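You operate a simulated robot arm through the tools that you are given. There is no shell and no other tool.

You run a simulated robot arm. Do the job below in one go: nothing can be reset, and whatever is moved stays where it is left.

Task
Glue block No 3 on top of block No 2 and set the weight on them.
Fine: one dab; put the glue back in its cup.

The check looks at the end state, three seconds after you hand in, the way a careful person would. Anything else that was tipped, shoved, dropped, spilled or broken makes it a failure.

Robot
A 7-joint arm with a two-finger parallel gripper, fixed in place. Base frame: the origin is at the foot of the arm, x ahead of it, y to its left, z up; the work surface is at about z = 780. Lengths are in mm, angles in rad, forces in N, time in s.
With the tool pointing down near the work surface it reaches from about 440 to 920 mm from the base axis. Its first joint turns from -2.496 to 2.496 rad. Payload 3 kg.
The TCP is the grasp point between the finger pads, 30 mm short of the fingertips. In the tool frame z runs along the fingers and y along their closing line. Largest opening 94 mm; finger width 28, thickness 10; the body of the gripper, 50 by 96 mm, starts 55 mm behind the TCP.
Orientation is told as [roll, pitch, yaw] about the base's x, y, z axes, in that order, counted from this pose: with the fingers straight down and closing along the base's y, the tool's x points along the base's -x, its y along +y and its z along -z.

Tools
- The arm moves only by the tool drive_tool. Its argument "moves" is a list of rows, each a list of 3 entries, a list of its own where there are three numbers: the shift along the tool's x, y, z in units of 300 mm (1.0 is 300 mm), then the turn, a rotation vector about the tool's x, y, z in units of 60 degrees (1.0 is 60 degrees), then the closure, from 0 (fully open) to 1 (shut). In form: [[[tx, ty, tz], [rx, ry, rz], gripper], ...]. A call has 1 to 20 rows; each row is the pose to reach, as a shift and turn from the pose commanded when the call began, along the tool's axes at that moment. A call with a number of a shift or a turn outside -1 to 1 is refused whole. A row lasts 0.2 s, in which the tool goes at most 50 mm and 0.15 rad; a call with a longer step from one row to the next is refused whole, and so is a gripper value outside its range. A pose out of reach is approached as far as the arm can. The call stops where the force on the tool passes 40 N (or 10 N more than at its start, if that is more) or the arm is blocked; 0.2 s more then pass. The fingers move at their own pace (about 72 mm/s each) and stop on an object; they squeeze with about 45 N. The grip force told is the motor's: it shows also when the fingers shut on nothing. Time passes only in rows, and 0.2 s behind the last, so rows that repeat a pose let the fingers close. The reply holds the time, the measured pose of the TCP, the force on the tool along the base axes, the opening and the grip force, in the units named above and with some noise, with the torque about the TCP (base axes, N m) and any sound that the robot's microphone picked up.
- Cameras (640 x 400 px; columns grow to the right, rows downward): "scene" is fixed at [40.7, -652.5, 1521.1]; the picture's right is [0.88, -0.47, 0.00], its down [-0.24, -0.46, -0.86] and it looks along [0.40, 0.76, -0.51] (base axes); focal length 345 px, centre (320, 200). "wrist" rides on the gripper at [76, 14, -103] in the tool frame; the picture's right is [-0.18, 0.98, 0.00], its down [-0.75, -0.14, -0.64] and it looks along [-0.63, -0.12, 0.77] (tool axes); focal length 243 px, centre (320, 200). There is no depth. A picture from a camera that has moved, and an enlarged one, comes with that camera's place and axes in the base frame and with its lens. The place of the scene camera against the robot may be out by one fixed shift of up to 18 mm in any direction.
- snapshot(camera): a new picture of that camera. It takes no simulated time.
- inspect(camera, box): a new picture of the part [left, top, right, bottom] of that camera's present view, enlarged. It takes no simulated time.
- job_done(): hands the job in; it is judged then, once.

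Nothing tells you positions but the pictures and the camera data. Unless the task says otherwise, let go and move clear before handing in.

The tools are called after "Request:" as a command line: name --argument value ..., lists and objects as JSON in quotes. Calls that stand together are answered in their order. drive_tool: Moves the arm, as the interface text tells. Its arguments: {"type":"object","properties":{"moves":{"type":"array","items":{"type":"array"}}},"required":["moves"]} The other tools are called the same way: snapshot (camera) takes a picture; inspect (camera, box) takes an enlarged picture of a part of a camera's view; job_done () hands the job in.

At the start:

```text
time_s: 0.0
position: [477.4, 338.5, 1091.2]
ee_rot: [-0.001, 0.001, 0.001]
force: [-0.1, -0.1, -0.1]
torque: [-0.02, 0.02, 0.0]
width: 93.9
grip_force: 0.1
```

scene: 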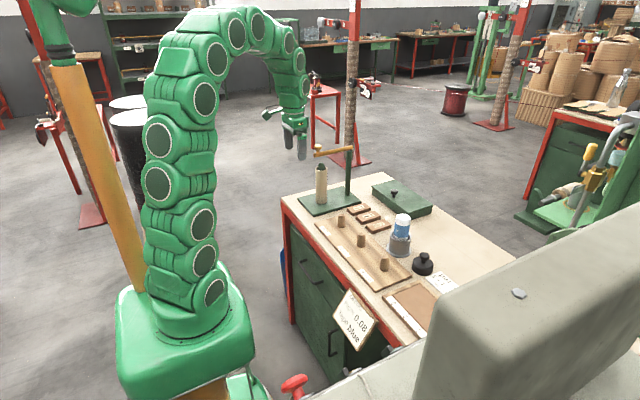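
wrist: 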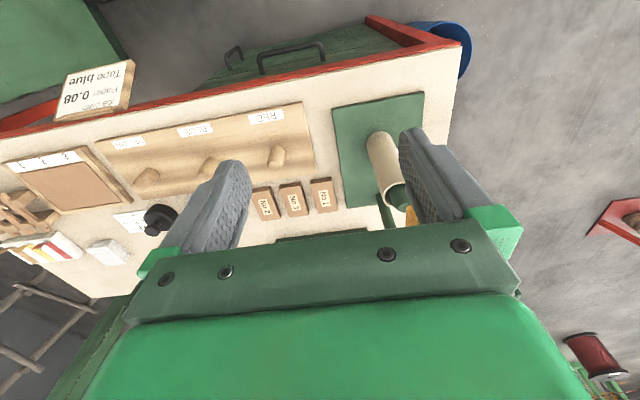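

I see a workbench with three labelled blocks, a board with pegs, a glue bottle in a cup, a black weight, and a stand. I'll enlarge the views first to identify everything.

Request:
inspect --camera "scene" --box '[280, 140, 440, 240]'

Request:
inspect --camera "scene" --box '[340, 190, 500, 290]'

Request:
inspect --camera "wrist" --box '[220, 90, 460, 240]'

Request:
inspect --camera "wrist" --box '[0, 100, 240, 250]'

Request:
inspect --camera "scene" --box '[320, 270, 400, 350]'

```text
4.00 times, centred on (360, 190) of scene
camera zoom: at [40.7, -652.5, 1521.1], right [0.88, -0.47, 0.0], down [-0.24, -0.46, -0.86], along [0.4, 0.76, -0.51], focal length 1379 px, centre (160, 240)
```

zoom: 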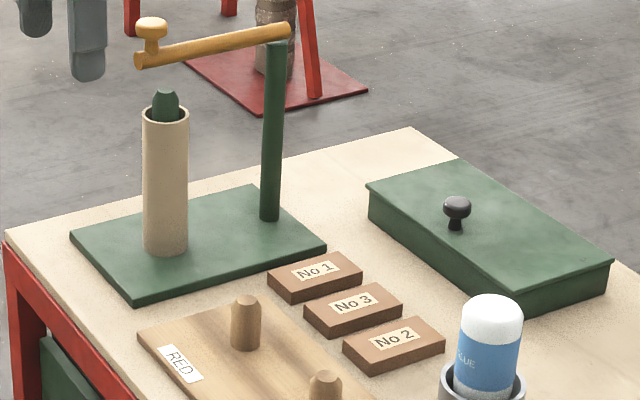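

```text
4.00 times, centred on (420, 240) of scene
camera zoom: at [40.7, -652.5, 1521.1], right [0.88, -0.47, 0.0], down [-0.24, -0.46, -0.86], along [0.4, 0.76, -0.51], focal length 1379 px, centre (-80, 40)
```

zoom: 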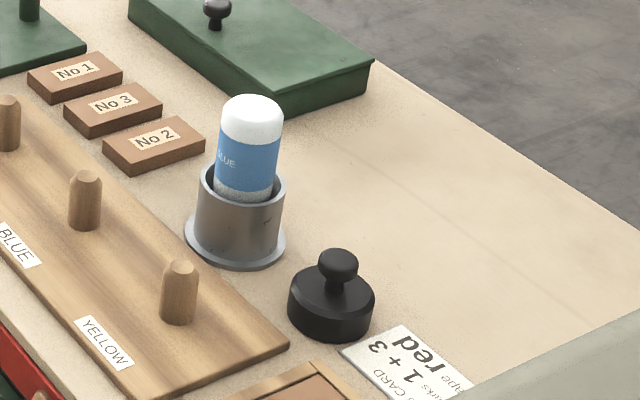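

```text
2.67 times, centred on (340, 165) of wrist
camera zoom: at [401.2, 353.7, 1191.9], right [0.18, 0.98, 0.0], down [0.75, -0.14, 0.64], along [0.63, -0.12, -0.77], focal length 647 px, centre (267, 293)
```

zoom: 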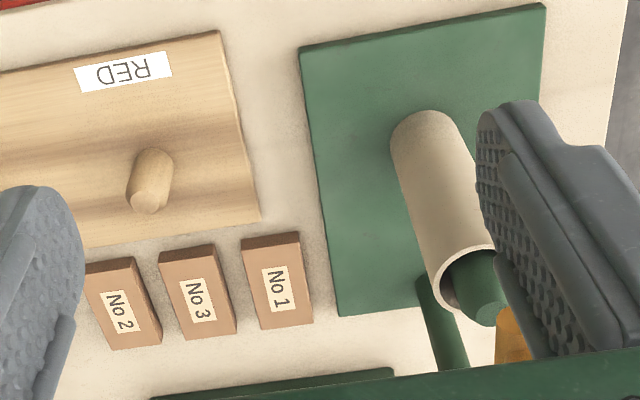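

```text
2.67 times, centred on (120, 175) of wrist
camera zoom: at [401.2, 353.7, 1191.9], right [0.18, 0.98, 0.0], down [0.75, -0.14, 0.64], along [0.63, -0.12, -0.77], focal length 647 px, centre (853, 267)
```

zoom: 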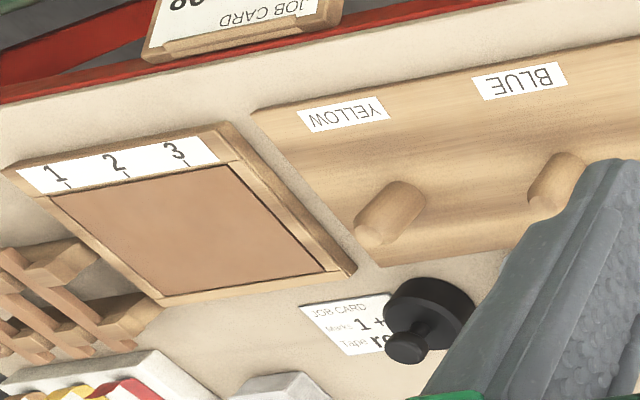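

```text
5.00 times, centred on (360, 310) of scene
camera zoom: at [40.7, -652.5, 1521.1], right [0.88, -0.47, 0.0], down [-0.24, -0.46, -0.86], along [0.4, 0.76, -0.51], focal length 1724 px, centre (120, -350)
```

zoom: 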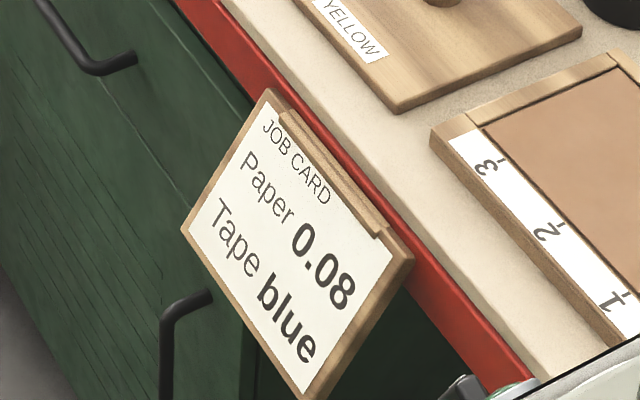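

The bench holds blocks No 1, 3 and 2 in a row near x≈713, y≈300/238/178. The glue in its cup is near (701, 35), and the black weight is near (704, -80). I'll move the wrist camera over the area for accurate positions.

Request:
drive_tool --moves '[[[0, -0.13, 0.03], [0, 0, 0], 0], [[0, -0.27, 0.06], [0, 0, 0], 0], [[0, -0.4, 0.09], [0, 0, 0], 0], [[0, -0.533, 0.12], [0, 0, 0], 0], [[0, -0.533, 0.133], [0, 0, 0], 0]]'

Request:
snapshot --camera "wrist"

Request:
inspect --camera "wrist" --box '[160, 80, 480, 280]'

```text
time_s: 1.2
position: [477.8, 177.2, 1049.5]
ee_rot: [0.0, 0.001, 0.002]
force: [-0.5, -0.1, -0.3]
torque: [0.02, -0.03, 0.0]
width: 94.0
grip_force: 0.1
```

```text
taken
camera wrist: at [401.2, 192.0, 1150.1], right [0.18, 0.98, 0.0], down [0.75, -0.14, 0.64], along [0.63, -0.12, -0.77], focal length 243 px, centre (320, 200)
```

wrist: 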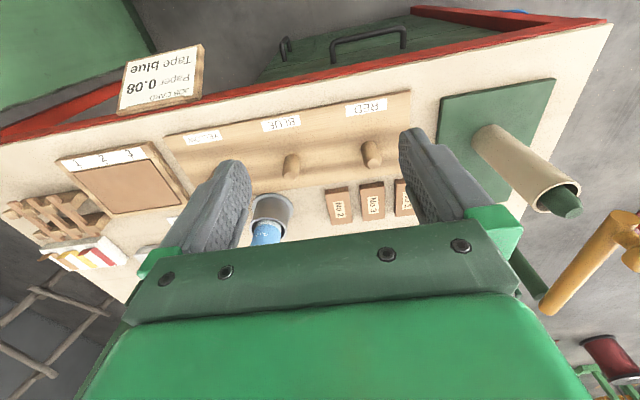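

```text
2.00 times, centred on (320, 180) of wrist
camera zoom: at [401.2, 192.0, 1150.1], right [0.18, 0.98, 0.0], down [0.75, -0.14, 0.64], along [0.63, -0.12, -0.77], focal length 485 px, centre (320, 240)
```

zoom: 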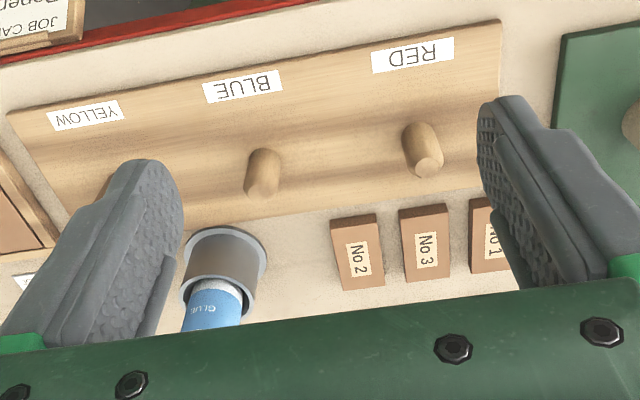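

The camera looks obliquely from here. I'll tilt the hand so it looks straight down over the blocks, glue and weight, and measure from there.

Request:
drive_tool --moves '[[[-0.125, -0.037, 0.01], [0, 0.093, 0], 0], [[-0.25, -0.073, 0.02], [0, 0.186, 0], 0], [[-0.375, -0.11, 0.029], [0, 0.279, 0], 0], [[-0.5, -0.147, 0.038], [0, 0.371, 0], 0], [[-0.624, -0.183, 0.048], [0, 0.464, 0], 0], [[-0.748, -0.22, 0.057], [0, 0.557, 0], 0], [[-0.873, -0.257, 0.067], [0, 0.65, 0], 0], [[-0.873, -0.257, 0.067], [0, 0.65, 0], 0]]'

Request:
snapshot --camera "wrist"

Request:
inspect --camera "wrist" --box '[160, 80, 480, 280]'

```text
time_s: 3.0
position: [660.7, 111.0, 995.9]
ee_rot: [0.0, 0.558, 0.002]
force: [-0.1, 0.4, -0.5]
torque: [-0.01, -0.01, -0.02]
width: 94.1
grip_force: 0.1
out of reach, approached as far as the arm can: row 6, 7, 8
```

```text
taken
camera wrist: at [651.2, 126.6, 1120.0], right [0.16, 0.98, -0.1], down [0.98, -0.14, 0.15], along [0.13, -0.12, -0.98], focal length 243 px, centre (320, 200)
```

wrist: 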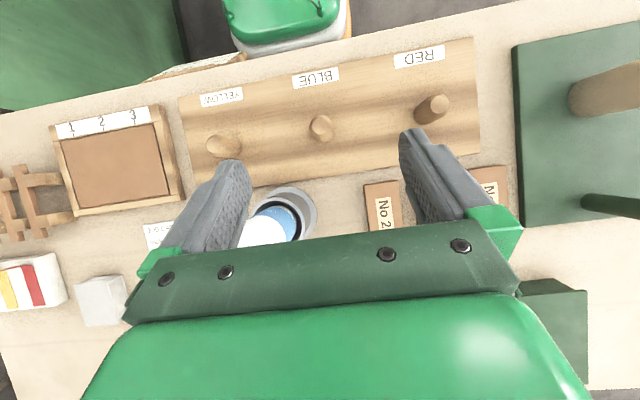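

```text
2.00 times, centred on (320, 180) of wrist
camera zoom: at [651.2, 126.6, 1120.0], right [0.16, 0.98, -0.1], down [0.98, -0.14, 0.15], along [0.13, -0.12, -0.98], focal length 485 px, centre (320, 240)
```

zoom: 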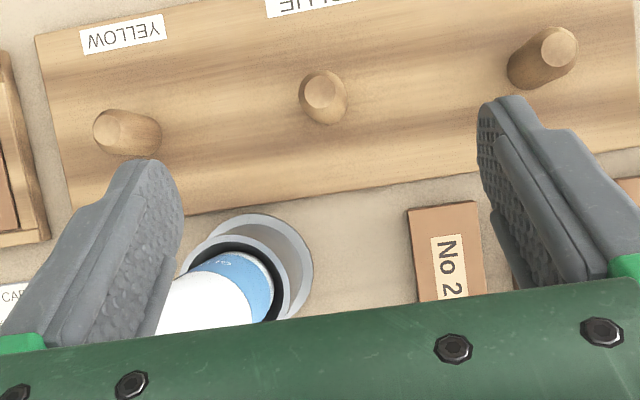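

The arm can't reach that far out with the hand tilted. I'll level the hand, pull back and view from nearer with the fingers straight down, starting with the blocks.

Request:
drive_tool --moves '[[[0.057, 0.102, 0.035], [0, -0.107, 0], 0], [[0.113, 0.204, 0.07], [0, -0.213, 0], 0], [[0.17, 0.306, 0.106], [0, -0.32, 0], 0], [[0.226, 0.408, 0.141], [0, -0.427, 0], 0], [[0.283, 0.51, 0.176], [0, -0.533, 0], 0], [[0.283, 0.51, 0.176], [0, -0.533, 0], 0]]'

Request:
snapshot --camera "wrist"

```text
time_s: 4.4
position: [560.5, 266.3, 990.0]
ee_rot: [0.0, -0.006, 0.0]
force: [0.5, -0.2, 0.1]
torque: [0.03, 0.0, 0.04]
width: 94.0
grip_force: 0.0
```

```text
taken
camera wrist: at [484.7, 280.4, 1091.8], right [0.18, 0.98, 0.0], down [0.75, -0.14, 0.65], along [0.63, -0.12, -0.76], focal length 243 px, centre (320, 200)
```

wrist: 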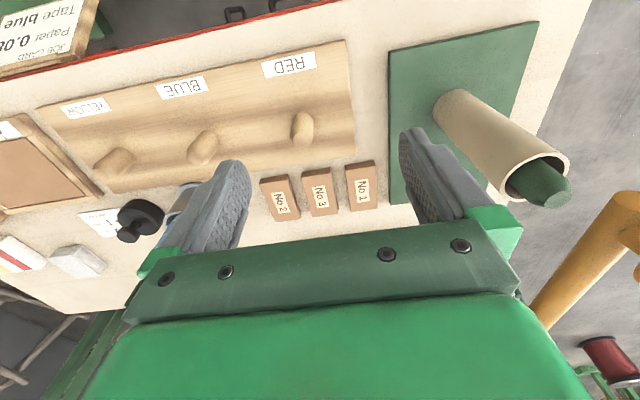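

Request:
drive_tool --moves '[[[0, 0, 0.1], [0, 0.0057, 0], 0], [[0, 0, 0.133], [0, 0.0057, 0], 0], [[0, 0, 0.133], [0, 0.0057, 0], 0]]'

Request:
inspect --camera "wrist" --box '[220, 120, 420, 245]'

Request:
snapshot --camera "wrist"

```text
time_s: 5.2
position: [561.3, 265.6, 951.1]
ee_rot: [-0.001, 0.004, 0.0]
force: [-0.3, 0.3, -0.5]
torque: [0.02, 0.01, -0.04]
width: 94.0
grip_force: 0.1
```

```text
3.20 times, centred on (320, 182) of wrist
camera zoom: at [485.3, 280.2, 1052.2], right [0.18, 0.98, 0.0], down [0.76, -0.14, 0.64], along [0.63, -0.12, -0.77], focal length 776 px, centre (320, 256)
```

zoom: 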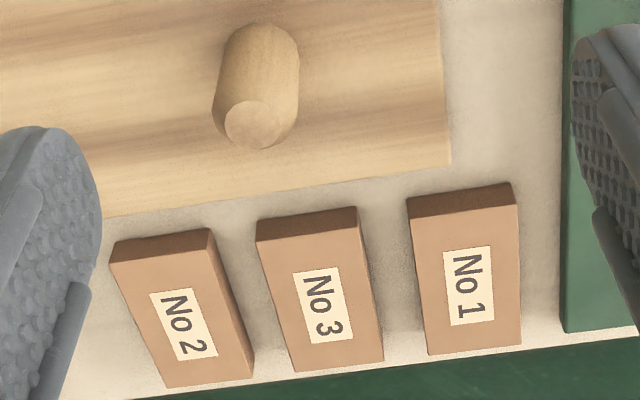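

```text
taken
camera wrist: at [485.3, 280.2, 1052.2], right [0.18, 0.98, 0.0], down [0.76, -0.14, 0.64], along [0.63, -0.12, -0.77], focal length 243 px, centre (320, 200)
```

wrist: 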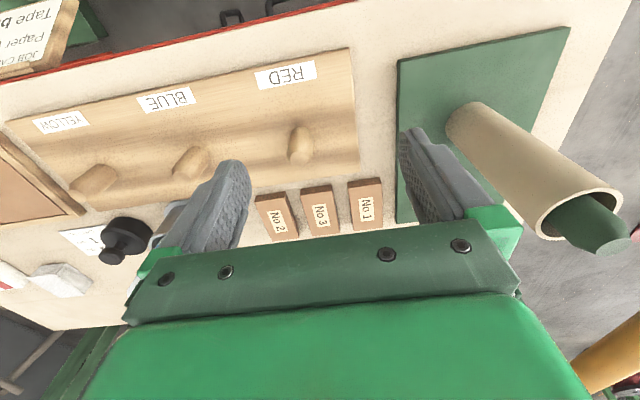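

Blocks are about 80×43×16 mm at y≈172 (No 2), 238 (No 3) and 302 (No 1), with x≈723. Next I'll look closely at the glue and the weight.

Request:
drive_tool --moves '[[[0, -0.15, 0], [0, -0.003, 0], 0], [[0, -0.3, 0], [0, -0.003, 0], 0], [[0, -0.45, 0], [0, -0.003, 0], 0], [[0, -0.6, 0], [0, -0.003, 0], 0], [[0, -0.683, 0], [0, -0.003, 0], 0], [[0, -0.683, 0], [0, -0.003, 0], 0]]'

Request:
inspect --camera "wrist" --box '[220, 120, 420, 245]'

Request:
snapshot --camera "wrist"

Request:
inspect --camera "scene" --box '[370, 200, 450, 280]'

```text
time_s: 6.6
position: [558.4, 58.5, 949.0]
ee_rot: [0.002, 0.0, 0.002]
force: [-0.1, 0.7, -0.9]
torque: [-0.01, -0.02, 0.0]
width: 93.9
grip_force: 0.1
```

```text
3.20 times, centred on (320, 182) of wrist
camera zoom: at [482.0, 74.5, 1050.2], right [0.18, 0.98, 0.0], down [0.75, -0.14, 0.64], along [0.63, -0.12, -0.77], focal length 776 px, centre (320, 256)
```

zoom: 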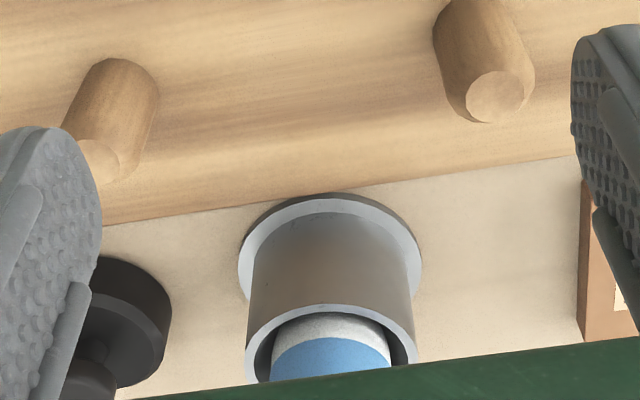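

```text
taken
camera wrist: at [482.0, 74.5, 1050.2], right [0.18, 0.98, 0.0], down [0.75, -0.14, 0.64], along [0.63, -0.12, -0.77], focal length 243 px, centre (320, 200)
```

wrist: 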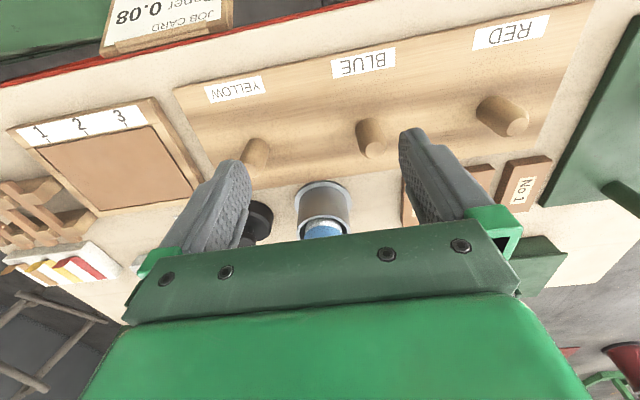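

```text
5.00 times, centred on (410, 240) of scene
camera zoom: at [40.7, -652.5, 1521.1], right [0.88, -0.47, 0.0], down [-0.24, -0.46, -0.86], along [0.4, 0.76, -0.51], focal length 1724 px, centre (-130, 0)
```

zoom: 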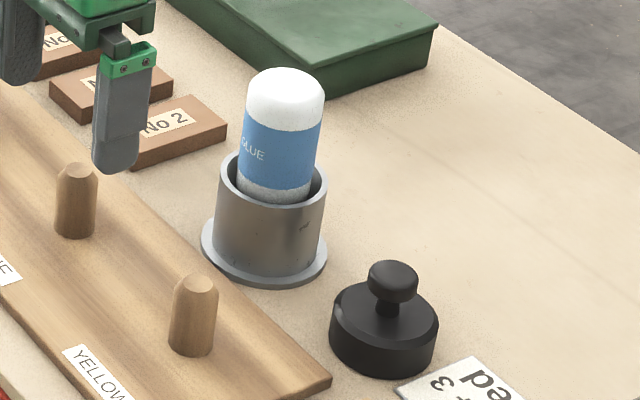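

The glue stick stands in a metal cup at about (704, 38), with the rim near z≈838 and the top near z≈920. I'll tilt the camera to see it side-on and confirm the heights before gripping.

Request:
drive_tool --moves '[[[0.016, 0, 0.01], [0, -0.127, 0], 0], [[0.032, 0, 0.02], [0, -0.254, 0], 0], [[0.048, 0, 0.03], [0, -0.382, 0], 0], [[0.064, 0, 0.04], [0, -0.509, 0], 0], [[0.08, 0, 0.05], [0, -0.636, 0], 0], [[0.093, 0, 0.063], [0, -0.764, 0], 0], [[0.093, 0, 0.063], [0, -0.764, 0], 0]]'

Request:
inspect --camera "wrist" --box '[220, 120, 420, 245]'

Request:
snapshot --camera "wrist"

```text
time_s: 8.2
position: [611.3, 70.2, 959.5]
ee_rot: [-0.001, -0.796, 0.0]
force: [-0.2, -0.4, -0.4]
torque: [0.0, 0.02, 0.05]
width: 94.1
grip_force: 0.1
out of reach, approached as far as the arm can: row 4, 5, 6, 7
```

```text
3.20 times, centred on (320, 182) of wrist
camera zoom: at [484.3, 85.1, 975.1], right [0.13, 0.98, 0.13], down [0.07, -0.14, 0.99], along [0.99, -0.12, -0.09], focal length 776 px, centre (320, 256)
```

zoom: 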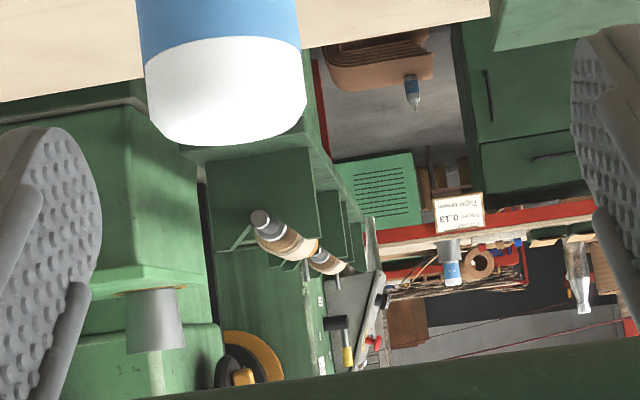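

```text
taken
camera wrist: at [484.3, 85.1, 975.1], right [0.13, 0.98, 0.13], down [0.07, -0.14, 0.99], along [0.99, -0.12, -0.09], focal length 243 px, centre (320, 200)
```

wrist: 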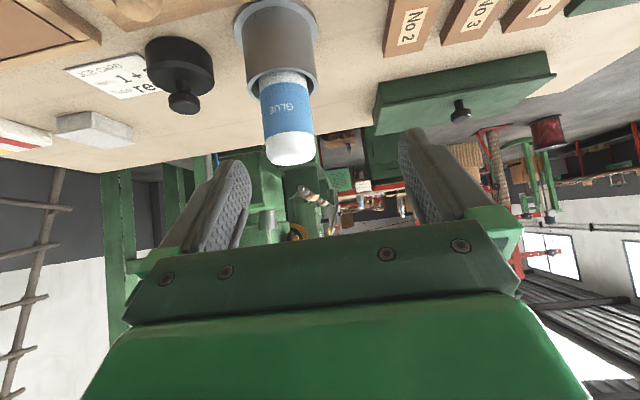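

The top of the glue stick is at z≈921, its diameter is ≈47 mm, and the rim is at ≈839. I'll level the hand again, then line up above the stick.

Request:
drive_tool --moves '[[[-0.008, 0, -0.024], [0, 0.127, 0], 0], [[-0.016, 0, -0.047], [0, 0.254, 0], 0], [[-0.024, 0, -0.07], [0, 0.38, 0], 0], [[-0.032, 0, -0.094], [0, 0.507, 0], 0], [[-0.04, 0, -0.117], [0, 0.633, 0], 0], [[-0.0487, 0, -0.141], [0, 0.76, 0], 0], [[-0.0487, 0, -0.141], [0, 0.76, 0], 0]]'

```text
time_s: 9.8
position: [590.3, 69.7, 997.5]
ee_rot: [0.0, -0.004, 0.001]
force: [0.7, -0.3, 0.0]
torque: [0.02, -0.01, -0.02]
width: 93.8
grip_force: 0.1
```

Request:
drive_tool --moves '[[[-0.126, -0.035, 0], [0, 0.004, 0], 0], [[-0.252, -0.07, 0], [0, 0.004, 0], 0], [[-0.378, -0.105, 0], [0, 0.004, 0], 0], [[-0.378, -0.105, 0], [0, 0.004, 0], 0]]'

Request:
snapshot --camera "wrist"

Request:
inspect --camera "scene" --box '[340, 120, 500, 280]'

```text
time_s: 10.8
position: [704.5, 38.2, 997.7]
ee_rot: [0.0, 0.001, 0.0]
force: [-1.0, -0.1, -0.1]
torque: [-0.02, 0.0, -0.01]
width: 94.0
grip_force: 0.0
```

```text
taken
camera wrist: at [627.2, 53.6, 1098.3], right [0.18, 0.98, 0.0], down [0.75, -0.14, 0.64], along [0.63, -0.12, -0.77], focal length 243 px, centre (320, 200)
```

wrist: 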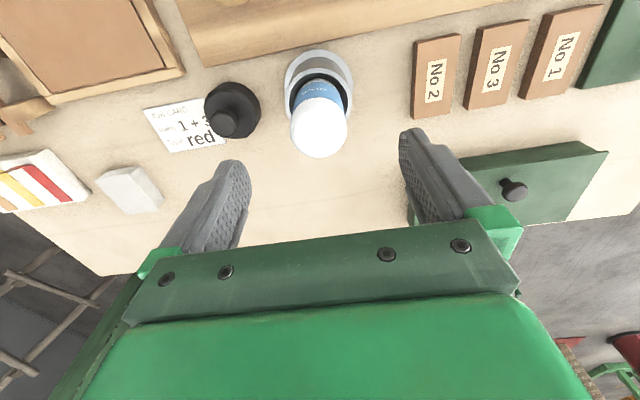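

```text
2.50 times, centred on (420, 200) of scene
camera zoom: at [40.7, -652.5, 1521.1], right [0.88, -0.47, 0.0], down [-0.24, -0.46, -0.86], along [0.4, 0.76, -0.51], focal length 862 px, centre (70, 200)
```

zoom: 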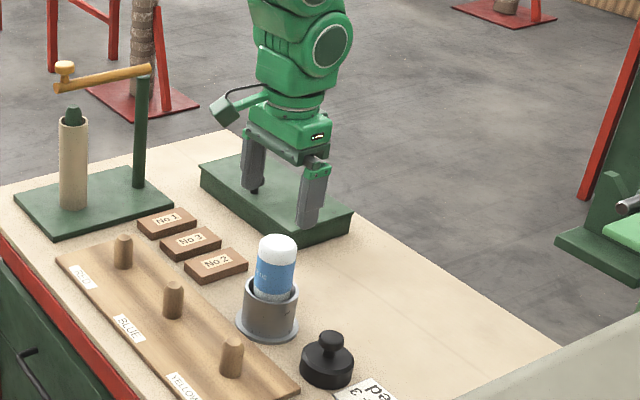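

The hand is directly above the stick. I'll descend so the fingertips stay above the rim, then close.

Request:
drive_tool --moves '[[[0, 0, 0.13], [0, 0, 0], 0], [[0, 0, 0.25], [0, 0, 0], 0], [[0, 0, 0.34], [0, 0, 0], 0], [[0, 0, 0.385], [0, 0, 0], 0], [[0, 0, 0.402], [0, 0, 0], 0], [[0, 0, 0.402], [0, 0, 0], 0]]'

Request:
snapshot --camera "wrist"

Request:
inspect --camera "scene" --box '[370, 160, 450, 240]'

```text
time_s: 12.2
position: [704.5, 38.2, 875.9]
ee_rot: [0.001, -0.001, 0.0]
force: [-0.2, -0.4, 0.4]
torque: [0.0, -0.02, 0.01]
width: 93.8
grip_force: 0.0
```

```text
taken
camera wrist: at [628.3, 53.2, 977.3], right [0.18, 0.98, 0.0], down [0.75, -0.14, 0.64], along [0.63, -0.12, -0.77], focal length 243 px, centre (320, 200)
```

wrist: 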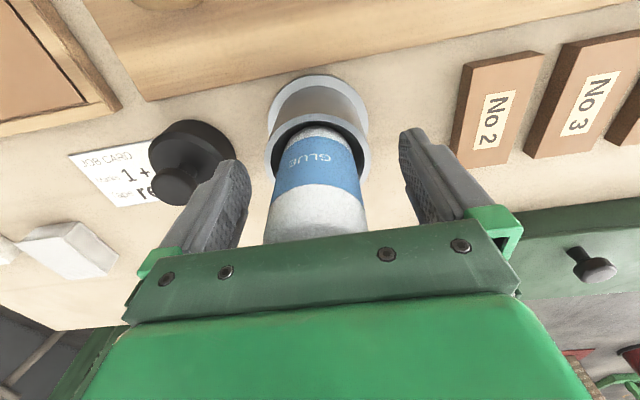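

```text
5.00 times, centred on (410, 200) of scene
camera zoom: at [40.7, -652.5, 1521.1], right [0.88, -0.47, 0.0], down [-0.24, -0.46, -0.86], along [0.4, 0.76, -0.51], focal length 1724 px, centre (-130, 200)
```

zoom: 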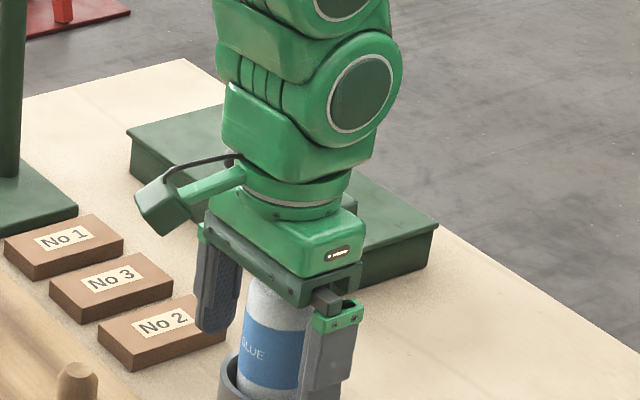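

Request:
drive_tool --moves '[[[0, 0, 0], [0, 0, 0], 1], [[0, 0, 0], [0, 0, 0], 1], [[0, 0, 0], [0, 0, 0], 1], [[0, 0, 0], [0, 0, 0], 1]]'

Request:
snapshot --camera "wrist"

Request:
inspect --camera "scene" --box '[370, 200, 450, 280]'

```text
time_s: 13.2
position: [705.0, 36.9, 877.1]
ee_rot: [-0.002, 0.0, 0.001]
force: [6.2, -27.5, 3.9]
torque: [-1.18, -0.3, -0.18]
width: 50.5
grip_force: 45.2
```

```text
taken
camera wrist: at [628.7, 51.9, 977.7], right [0.18, 0.98, 0.0], down [0.75, -0.14, 0.64], along [0.63, -0.12, -0.77], focal length 243 px, centre (320, 200)
```

wrist: 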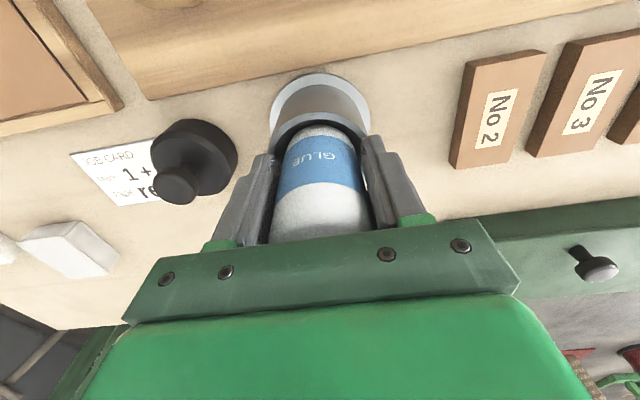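

```text
5.00 times, centred on (410, 240) of scene
camera zoom: at [40.7, -652.5, 1521.1], right [0.88, -0.47, 0.0], down [-0.24, -0.46, -0.86], along [0.4, 0.76, -0.51], focal length 1724 px, centre (-130, 0)
```

zoom: 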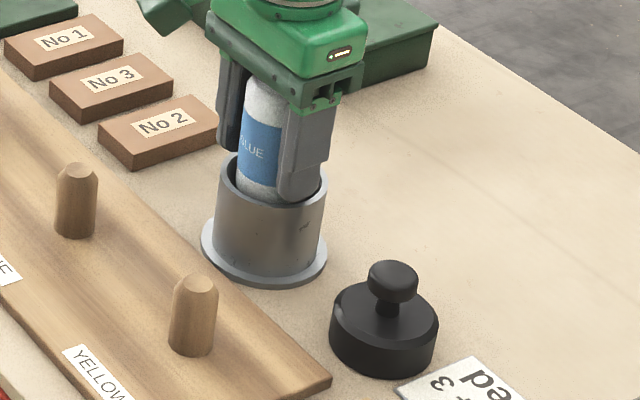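

The grip closed at 50.5 mm, but there's a sideways force of about 27 N. I'll look closely before lifting.

Request:
inspect --camera "wrist" --box '[230, 60, 430, 260]'

Request:
inspect --camera "scene" --box '[390, 210, 430, 260]'

```text
2.00 times, centred on (330, 160) of wrist
camera zoom: at [628.7, 51.9, 977.7], right [0.18, 0.98, 0.0], down [0.75, -0.14, 0.64], along [0.63, -0.12, -0.77], focal length 485 px, centre (300, 280)
```

zoom: 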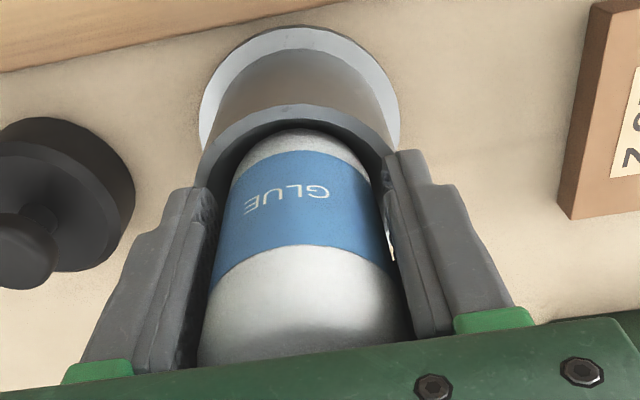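

```text
8.00 times, centred on (410, 235) of scene
camera zoom: at [40.7, -652.5, 1521.1], right [0.88, -0.47, 0.0], down [-0.24, -0.46, -0.86], along [0.4, 0.76, -0.51], focal length 2758 px, centre (-400, -80)
```

zoom: 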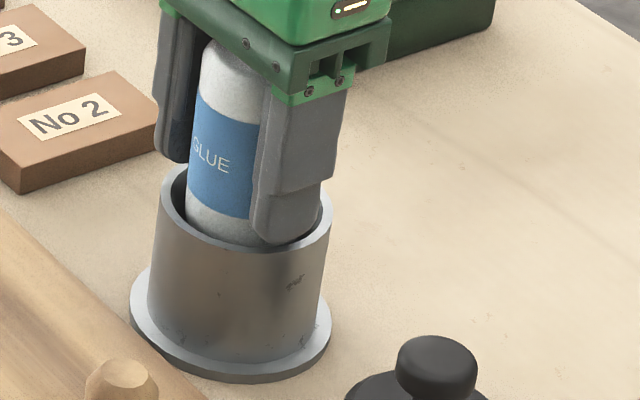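

Request:
drive_tool --moves '[[[0, -0.003, 0], [0, 0, 0], 1], [[0, -0.005, 0], [0, 0, 0], 1], [[0, -0.005, 0], [0, 0, 0], 1]]'

```text
time_s: 14.0
position: [704.2, 36.1, 876.7]
ee_rot: [0.001, 0.001, 0.004]
force: [11.6, -10.4, 4.5]
torque: [-0.42, -0.5, -0.1]
width: 50.0
grip_force: 44.5
```

Request:
drive_tool --moves '[[[-0.002, -0.002, 0], [0, 0, 0], 1], [[-0.003, -0.003, 0], [0, 0, 0], 1], [[-0.003, -0.003, 0], [0, 0, 0], 1]]'

```text
time_s: 14.8
position: [704.2, 35.3, 878.4]
ee_rot: [-0.001, 0.002, 0.0]
force: [0.9, 0.7, -0.1]
torque: [0.02, 0.0, 0.0]
width: 49.8
grip_force: 44.8
```

The side force is gone. I'll lift straight up out of the cup, gently at first.

Request:
drive_tool --moves '[[[0, 0, -0.01], [0, 0, 0], 1], [[0, 0, -0.03], [0, 0, 0], 1], [[0, 0, -0.05], [0, 0, 0], 1], [[0, 0, -0.07], [0, 0, 0], 1]]'

Request:
snapshot --camera "wrist"

Request:
inspect --camera "scene" --box '[370, 190, 450, 270]'

```text
time_s: 15.8
position: [703.9, 34.3, 899.8]
ee_rot: [0.0, 0.0, 0.0]
force: [-0.5, -0.1, -0.4]
torque: [0.0, 0.0, 0.01]
width: 49.6
grip_force: 45.5
```

```text
taken
camera wrist: at [628.5, 50.3, 1000.0], right [0.18, 0.98, 0.0], down [0.75, -0.14, 0.64], along [0.63, -0.12, -0.77], focal length 243 px, centre (320, 200)
```

wrist: 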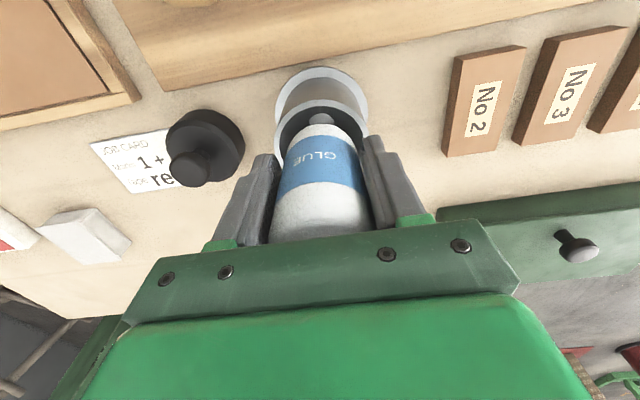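

```text
5.00 times, centred on (410, 230) of scene
camera zoom: at [40.7, -652.5, 1521.1], right [0.88, -0.47, 0.0], down [-0.24, -0.46, -0.86], along [0.4, 0.76, -0.51], focal length 1724 px, centre (-130, 50)
```

zoom: 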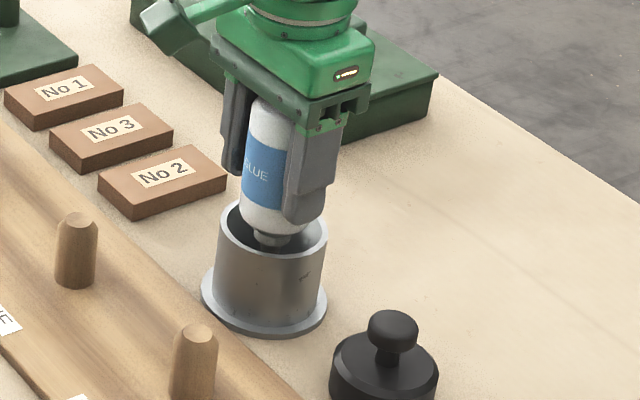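

The bottle is nozzle-down, as hoped. I'll keep lifting until it's clear and then inspect the nozzle.

Request:
drive_tool --moves '[[[0, 0, -0.05], [0, 0, 0], 1], [[0, 0, -0.12], [0, 0, 0], 1], [[0, 0, -0.2], [0, 0, 0], 1], [[0, 0, -0.27], [0, 0, 0], 1], [[0, 0, -0.27], [0, 0, 0], 1]]'

Request:
snapshot --camera "wrist"

Request:
inspect --camera "scene" --box '[370, 160, 450, 260]'

Request:
inspect --camera "wrist" --box '[230, 60, 430, 260]'

```text
time_s: 17.0
position: [706.1, 36.5, 979.3]
ee_rot: [-0.001, 0.0, -0.001]
force: [-0.3, -0.6, -1.3]
torque: [-0.02, -0.01, -0.04]
width: 49.7
grip_force: 45.1
```

```text
taken
camera wrist: at [630.5, 50.8, 1080.0], right [0.18, 0.98, 0.0], down [0.75, -0.14, 0.64], along [0.63, -0.12, -0.77], focal length 243 px, centre (320, 200)
```

wrist: 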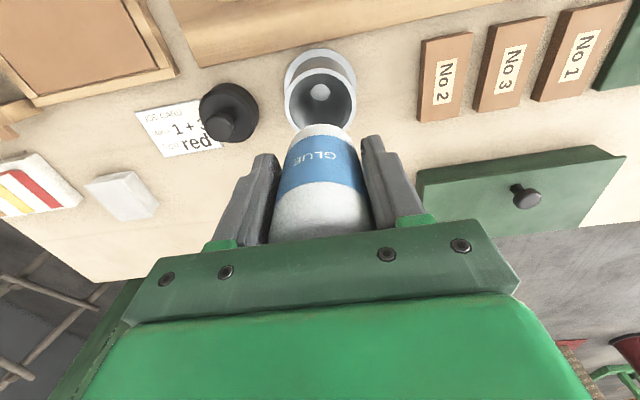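

```text
4.00 times, centred on (410, 210) of scene
camera zoom: at [40.7, -652.5, 1521.1], right [0.88, -0.47, 0.0], down [-0.24, -0.46, -0.86], along [0.4, 0.76, -0.51], focal length 1379 px, centre (-40, 160)
```

zoom: 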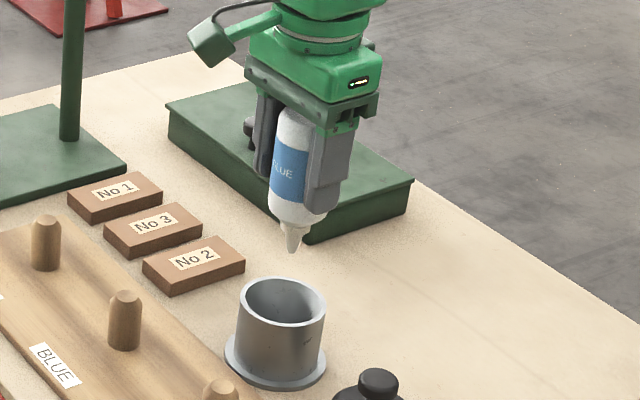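

```text
2.00 times, centred on (330, 160) of wrist
camera zoom: at [630.5, 50.8, 1080.0], right [0.18, 0.98, 0.0], down [0.75, -0.14, 0.64], along [0.63, -0.12, -0.77], focal length 485 px, centre (300, 280)
```

zoom: 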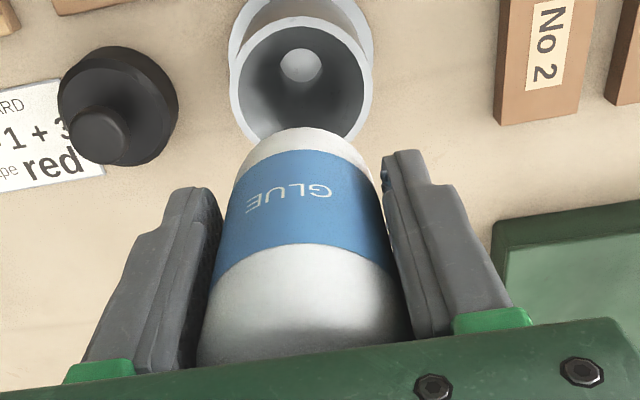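

The nozzle points down, with its tip about 86 mm below the TCP. I'll carry it over the centre of block No 2 at (723, 172) and lower part of the way.

Request:
drive_tool --moves '[[[-0.015, 0.11, 0], [0, 0, 0], 1], [[-0.03, 0.22, 0], [0, 0, 0], 1], [[-0.045, 0.34, 0], [0, 0, 0], 1], [[-0.0587, 0.455, 0], [0, 0, 0], 1], [[-0.0587, 0.455, 0.1], [0, 0, 0], 1], [[-0.0587, 0.455, 0.19], [0, 0, 0], 1], [[-0.0587, 0.455, 0.19], [0, 0, 0], 1]]'

Request:
snapshot --camera "wrist"

Request:
inspect --camera "scene" --box '[350, 160, 430, 240]'

Request:
inspect --camera "wrist" --box '[230, 60, 430, 260]'

```text
time_s: 18.6
position: [721.2, 173.8, 923.3]
ee_rot: [0.001, 0.002, 0.0]
force: [0.1, -0.2, -1.0]
torque: [0.0, -0.01, 0.02]
width: 50.1
grip_force: 44.3
```

```text
taken
camera wrist: at [645.9, 188.4, 1023.7], right [0.18, 0.98, 0.0], down [0.75, -0.14, 0.64], along [0.63, -0.12, -0.77], focal length 243 px, centre (320, 200)
```

wrist: 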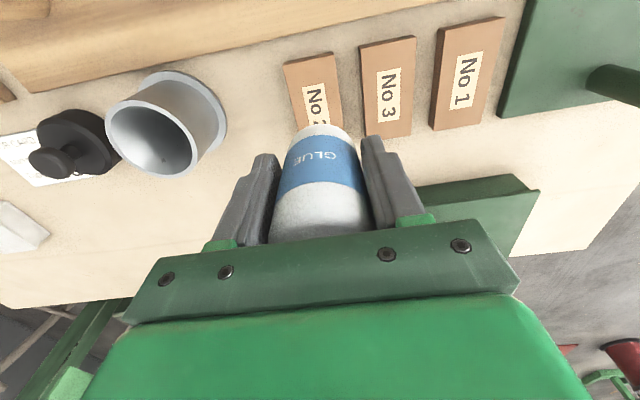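

```text
5.00 times, centred on (390, 200) of scene
camera zoom: at [40.7, -652.5, 1521.1], right [0.88, -0.47, 0.0], down [-0.24, -0.46, -0.86], along [0.4, 0.76, -0.51], focal length 1724 px, centre (-30, 200)
```

zoom: 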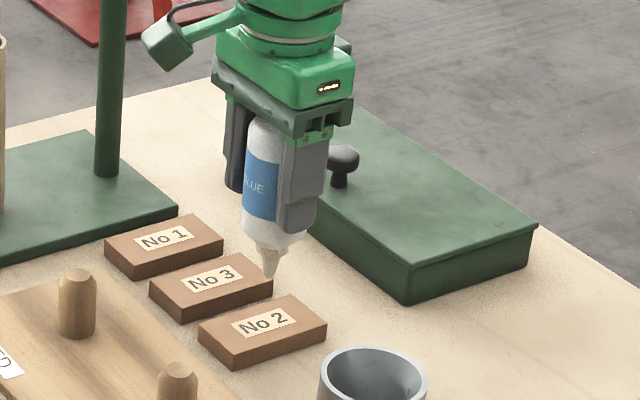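

```text
2.00 times, centred on (330, 160) of wrist
camera zoom: at [645.9, 188.4, 1023.7], right [0.18, 0.98, 0.0], down [0.75, -0.14, 0.64], along [0.63, -0.12, -0.77], focal length 485 px, centre (300, 280)
```

zoom: 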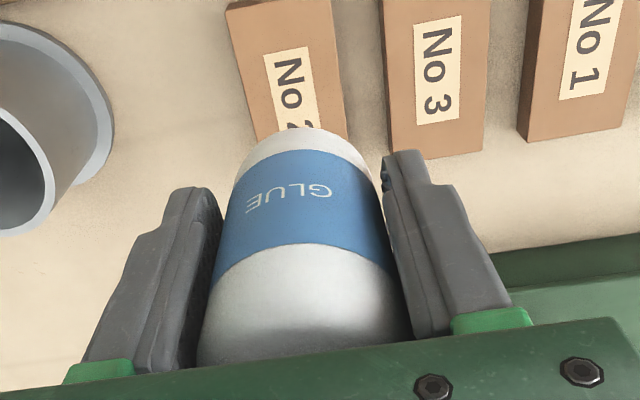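

Request:
drive_tool --moves '[[[0, 0, 0.04], [0, 0, 0], 1], [[0, 0, 0.075], [0, 0, 0], 1], [[0, 0, 0.09], [0, 0, 0], 1], [[0, 0, 0.09], [0, 0, 0], 1]]'

Request:
inspect --camera "scene" --box '[370, 190, 410, 240]'

Request:
inspect --camera "wrist" --box '[230, 60, 430, 260]'

```text
time_s: 19.6
position: [721.5, 170.9, 895.6]
ee_rot: [0.0, -0.001, 0.001]
force: [-0.4, 1.2, -1.5]
torque: [-0.02, -0.03, 0.03]
width: 49.7
grip_force: 45.1
```

```text
8.00 times, centred on (390, 215) of scene
camera zoom: at [40.7, -652.5, 1521.1], right [0.88, -0.47, 0.0], down [-0.24, -0.46, -0.86], along [0.4, 0.76, -0.51], focal length 2758 px, centre (-240, 80)
```

zoom: 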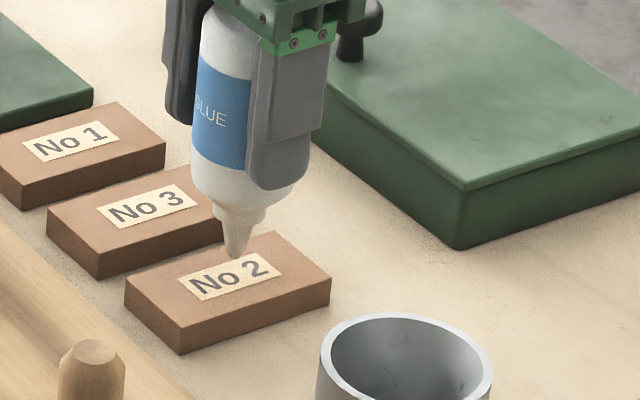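

```text
2.00 times, centred on (330, 160) of wrist
camera zoom: at [645.7, 186.4, 996.0], right [0.18, 0.98, 0.0], down [0.75, -0.14, 0.64], along [0.63, -0.12, -0.77], focal length 485 px, centre (300, 280)
```

zoom: 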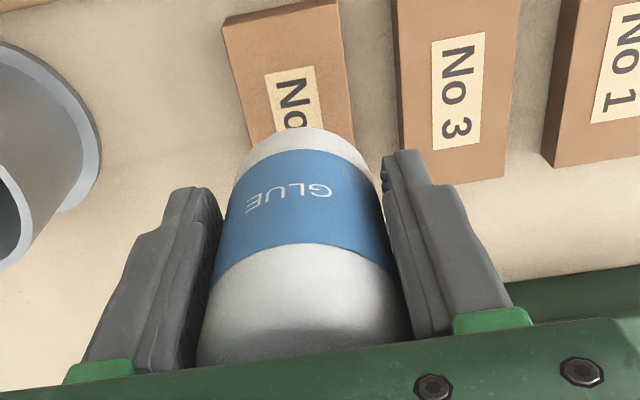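

The nozzle is lined up with the block's centre, about 10 mm above it. I'll lower it in small steps and check the force.

Request:
drive_tool --moves '[[[0, 0, 0.01], [0, 0, 0], 1], [[0, 0, 0.02], [0, 0, 0], 1], [[0, 0, 0.023], [0, 0, 0], 1], [[0, 0, 0.023], [0, 0, 0], 1]]'

Request:
inspect --camera "scene" --box '[376, 205, 408, 235]'

```text
time_s: 20.6
position: [721.5, 170.7, 888.6]
ee_rot: [0.001, 0.001, -0.001]
force: [0.0, -0.4, -2.0]
torque: [0.0, -0.02, -0.01]
width: 49.5
grip_force: 44.7
```

```text
13.33 times, centred on (392, 220) of scene
camera zoom: at [40.7, -652.5, 1521.1], right [0.88, -0.47, 0.0], down [-0.24, -0.46, -0.86], along [0.4, 0.76, -0.51], focal length 4597 px, centre (-640, -67)
```

zoom: 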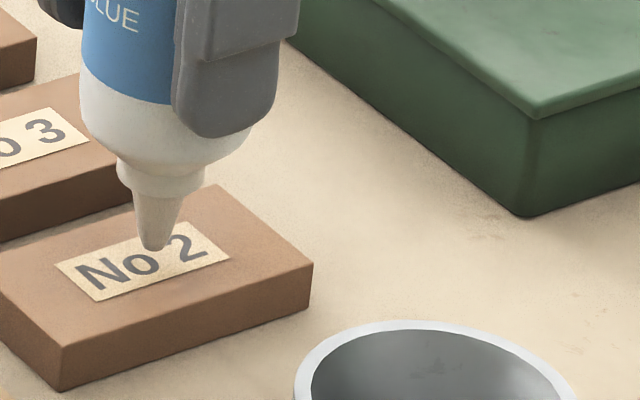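

Request:
drive_tool --moves '[[[0, 0, 0.0033], [0, 0, 0], 1], [[0, 0, 0.0067], [0, 0, 0], 1]]'

Request:
inspect --camera "scene" --box '[376, 205, 408, 235]'

```text
time_s: 21.2
position: [722.8, 171.3, 886.7]
ee_rot: [0.0, 0.001, 0.001]
force: [0.4, 1.3, -1.7]
torque: [0.0, 0.01, 0.0]
width: 49.8
grip_force: 45.1
```

```text
13.33 times, centred on (392, 220) of scene
camera zoom: at [40.7, -652.5, 1521.1], right [0.88, -0.47, 0.0], down [-0.24, -0.46, -0.86], along [0.4, 0.76, -0.51], focal length 4597 px, centre (-640, -67)
```

zoom: 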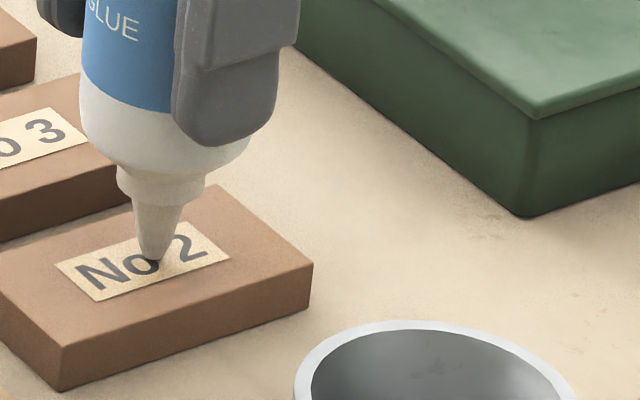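

Request:
drive_tool --moves '[[[0, 0, 0.0033], [0, 0, 0], 1]]'

Request:
inspect --camera "scene" --box '[384, 210, 400, 230]'

```text
time_s: 21.6
position: [722.5, 170.1, 885.9]
ee_rot: [-0.001, 0.0, 0.001]
force: [0.2, 0.0, -0.6]
torque: [0.01, 0.01, -0.01]
width: 49.7
grip_force: 45.2
```

```text
16.00 times, centred on (392, 220) of scene
camera zoom: at [40.7, -652.5, 1521.1], right [0.88, -0.47, 0.0], down [-0.24, -0.46, -0.86], along [0.4, 0.76, -0.51], focal length 5517 px, centre (-832, -120)
```

zoom: 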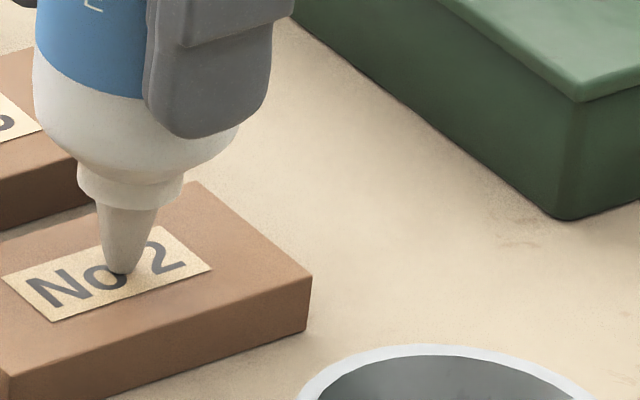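

Request:
drive_tool --moves '[[[0, 0, 0.0033], [0, 0, 0], 1]]'

Request:
inspect --camera "scene" --box '[384, 210, 400, 230]'

```text
time_s: 22.0
position: [722.7, 170.5, 885.0]
ee_rot: [-0.001, -0.002, 0.0]
force: [-1.2, 0.0, 3.4]
torque: [-0.11, 0.14, -0.02]
width: 49.8
grip_force: 45.1
```

```text
16.00 times, centred on (392, 220) of scene
camera zoom: at [40.7, -652.5, 1521.1], right [0.88, -0.47, 0.0], down [-0.24, -0.46, -0.86], along [0.4, 0.76, -0.51], focal length 5517 px, centre (-832, -120)
```

zoom: 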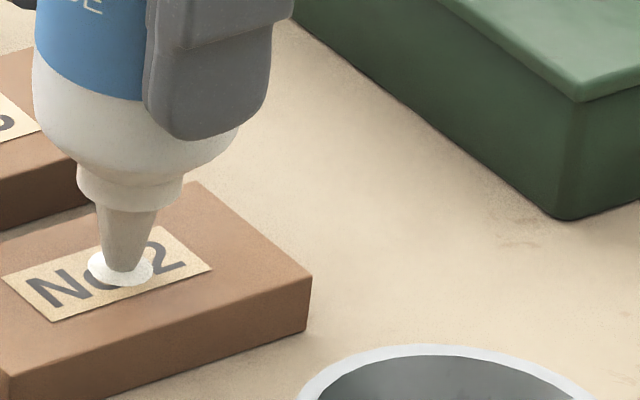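

Contact was made and exactly one white dab of glue is on block No 2. I'll lift straight up now.

Request:
drive_tool --moves '[[[0, 0, -0.03], [0, 0, 0], 1], [[0, 0, -0.1], [0, 0, 0], 1], [[0, 0, -0.2], [0, 0, 0], 1], [[0, 0, -0.31], [0, 0, 0], 1], [[0, 0, -0.31], [0, 0, 0], 1]]'

Request:
inspect --camera "scene" --box '[370, 170, 430, 250]'

```text
time_s: 23.2
position: [722.9, 173.9, 975.3]
ee_rot: [-0.001, 0.0, 0.0]
force: [0.0, 0.1, -0.8]
torque: [0.03, 0.02, 0.0]
width: 49.7
grip_force: 45.0
```

```text
5.00 times, centred on (400, 210) of scene
camera zoom: at [40.7, -652.5, 1521.1], right [0.88, -0.47, 0.0], down [-0.24, -0.46, -0.86], along [0.4, 0.76, -0.51], focal length 1724 px, centre (-80, 150)
```

zoom: 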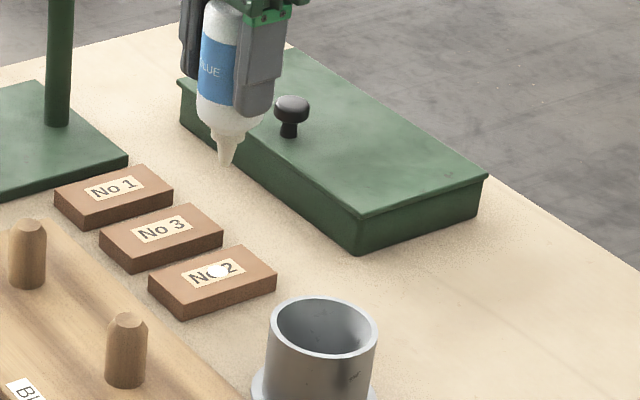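

The dab is neat and centred. I'll take the glue back over its cup along the same path.

Request:
drive_tool --moves '[[[0.015, -0.11, 0], [0, 0, 0], 1], [[0.03, -0.22, 0], [0, 0, 0], 1], [[0.045, -0.34, 0], [0, 0, 0], 1], [[0.0587, -0.455, 0], [0, 0, 0], 1], [[0.0587, -0.455, 0], [0, 0, 0], 1]]'

Request:
inspect --camera "scene" --box '[370, 160, 450, 260]'

Request:
inspect --camera "wrist" --box '[230, 30, 430, 230]'

```text
time_s: 24.4
position: [705.0, 33.1, 976.6]
ee_rot: [0.0, 0.001, 0.0]
force: [-0.6, -0.5, -1.8]
torque: [0.0, 0.03, -0.03]
width: 49.7
grip_force: 45.3
```

```text
4.00 times, centred on (410, 210) of scene
camera zoom: at [40.7, -652.5, 1521.1], right [0.88, -0.47, 0.0], down [-0.24, -0.46, -0.86], along [0.4, 0.76, -0.51], focal length 1379 px, centre (-40, 160)
```

zoom: 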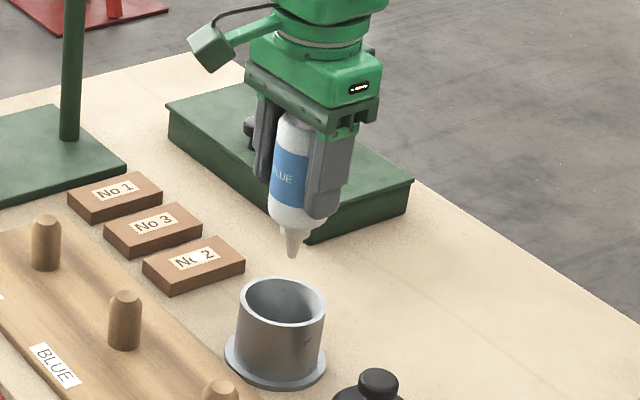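

```text
2.00 times, centred on (330, 130) of wrist
camera zoom: at [628.7, 47.9, 1077.5], right [0.18, 0.98, 0.0], down [0.75, -0.14, 0.64], along [0.63, -0.12, -0.77], focal length 485 px, centre (300, 340)
```

zoom: 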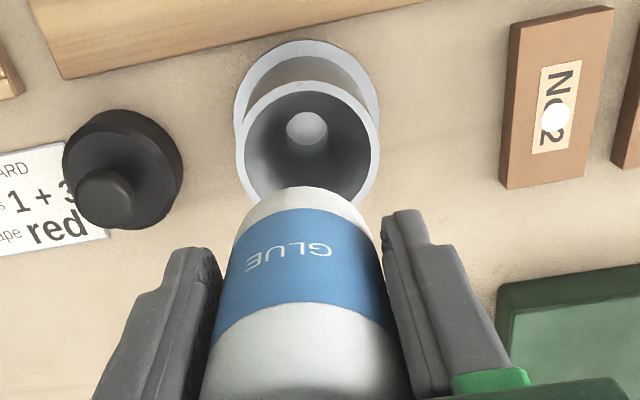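

Request:
drive_tool --moves '[[[0, 0, 0], [0, 0, 0], 1], [[0, 0, 0], [0, 0, 0], 1], [[0, 0, 0], [0, 0, 0], 1]]'

Request:
inspect --camera "wrist" --box '[230, 30, 430, 230]'

```text
time_s: 25.2
position: [704.5, 33.8, 975.8]
ee_rot: [-0.001, 0.001, 0.001]
force: [0.6, -0.2, -2.1]
torque: [0.03, 0.01, 0.01]
width: 49.9
grip_force: 44.8
```

```text
2.00 times, centred on (330, 130) of wrist
camera zoom: at [628.8, 48.2, 1077.7], right [0.18, 0.98, 0.0], down [0.75, -0.14, 0.64], along [0.63, -0.12, -0.77], focal length 485 px, centre (300, 340)
```

zoom: 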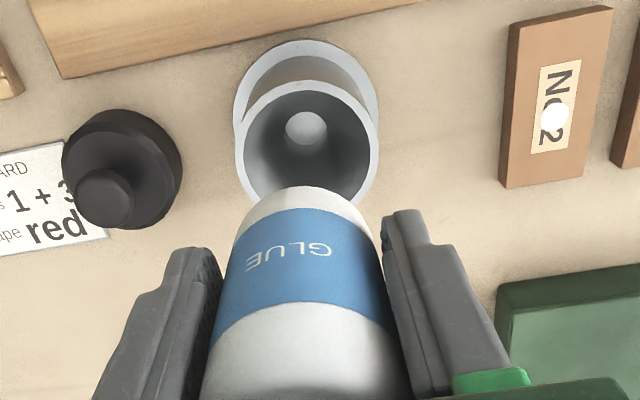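

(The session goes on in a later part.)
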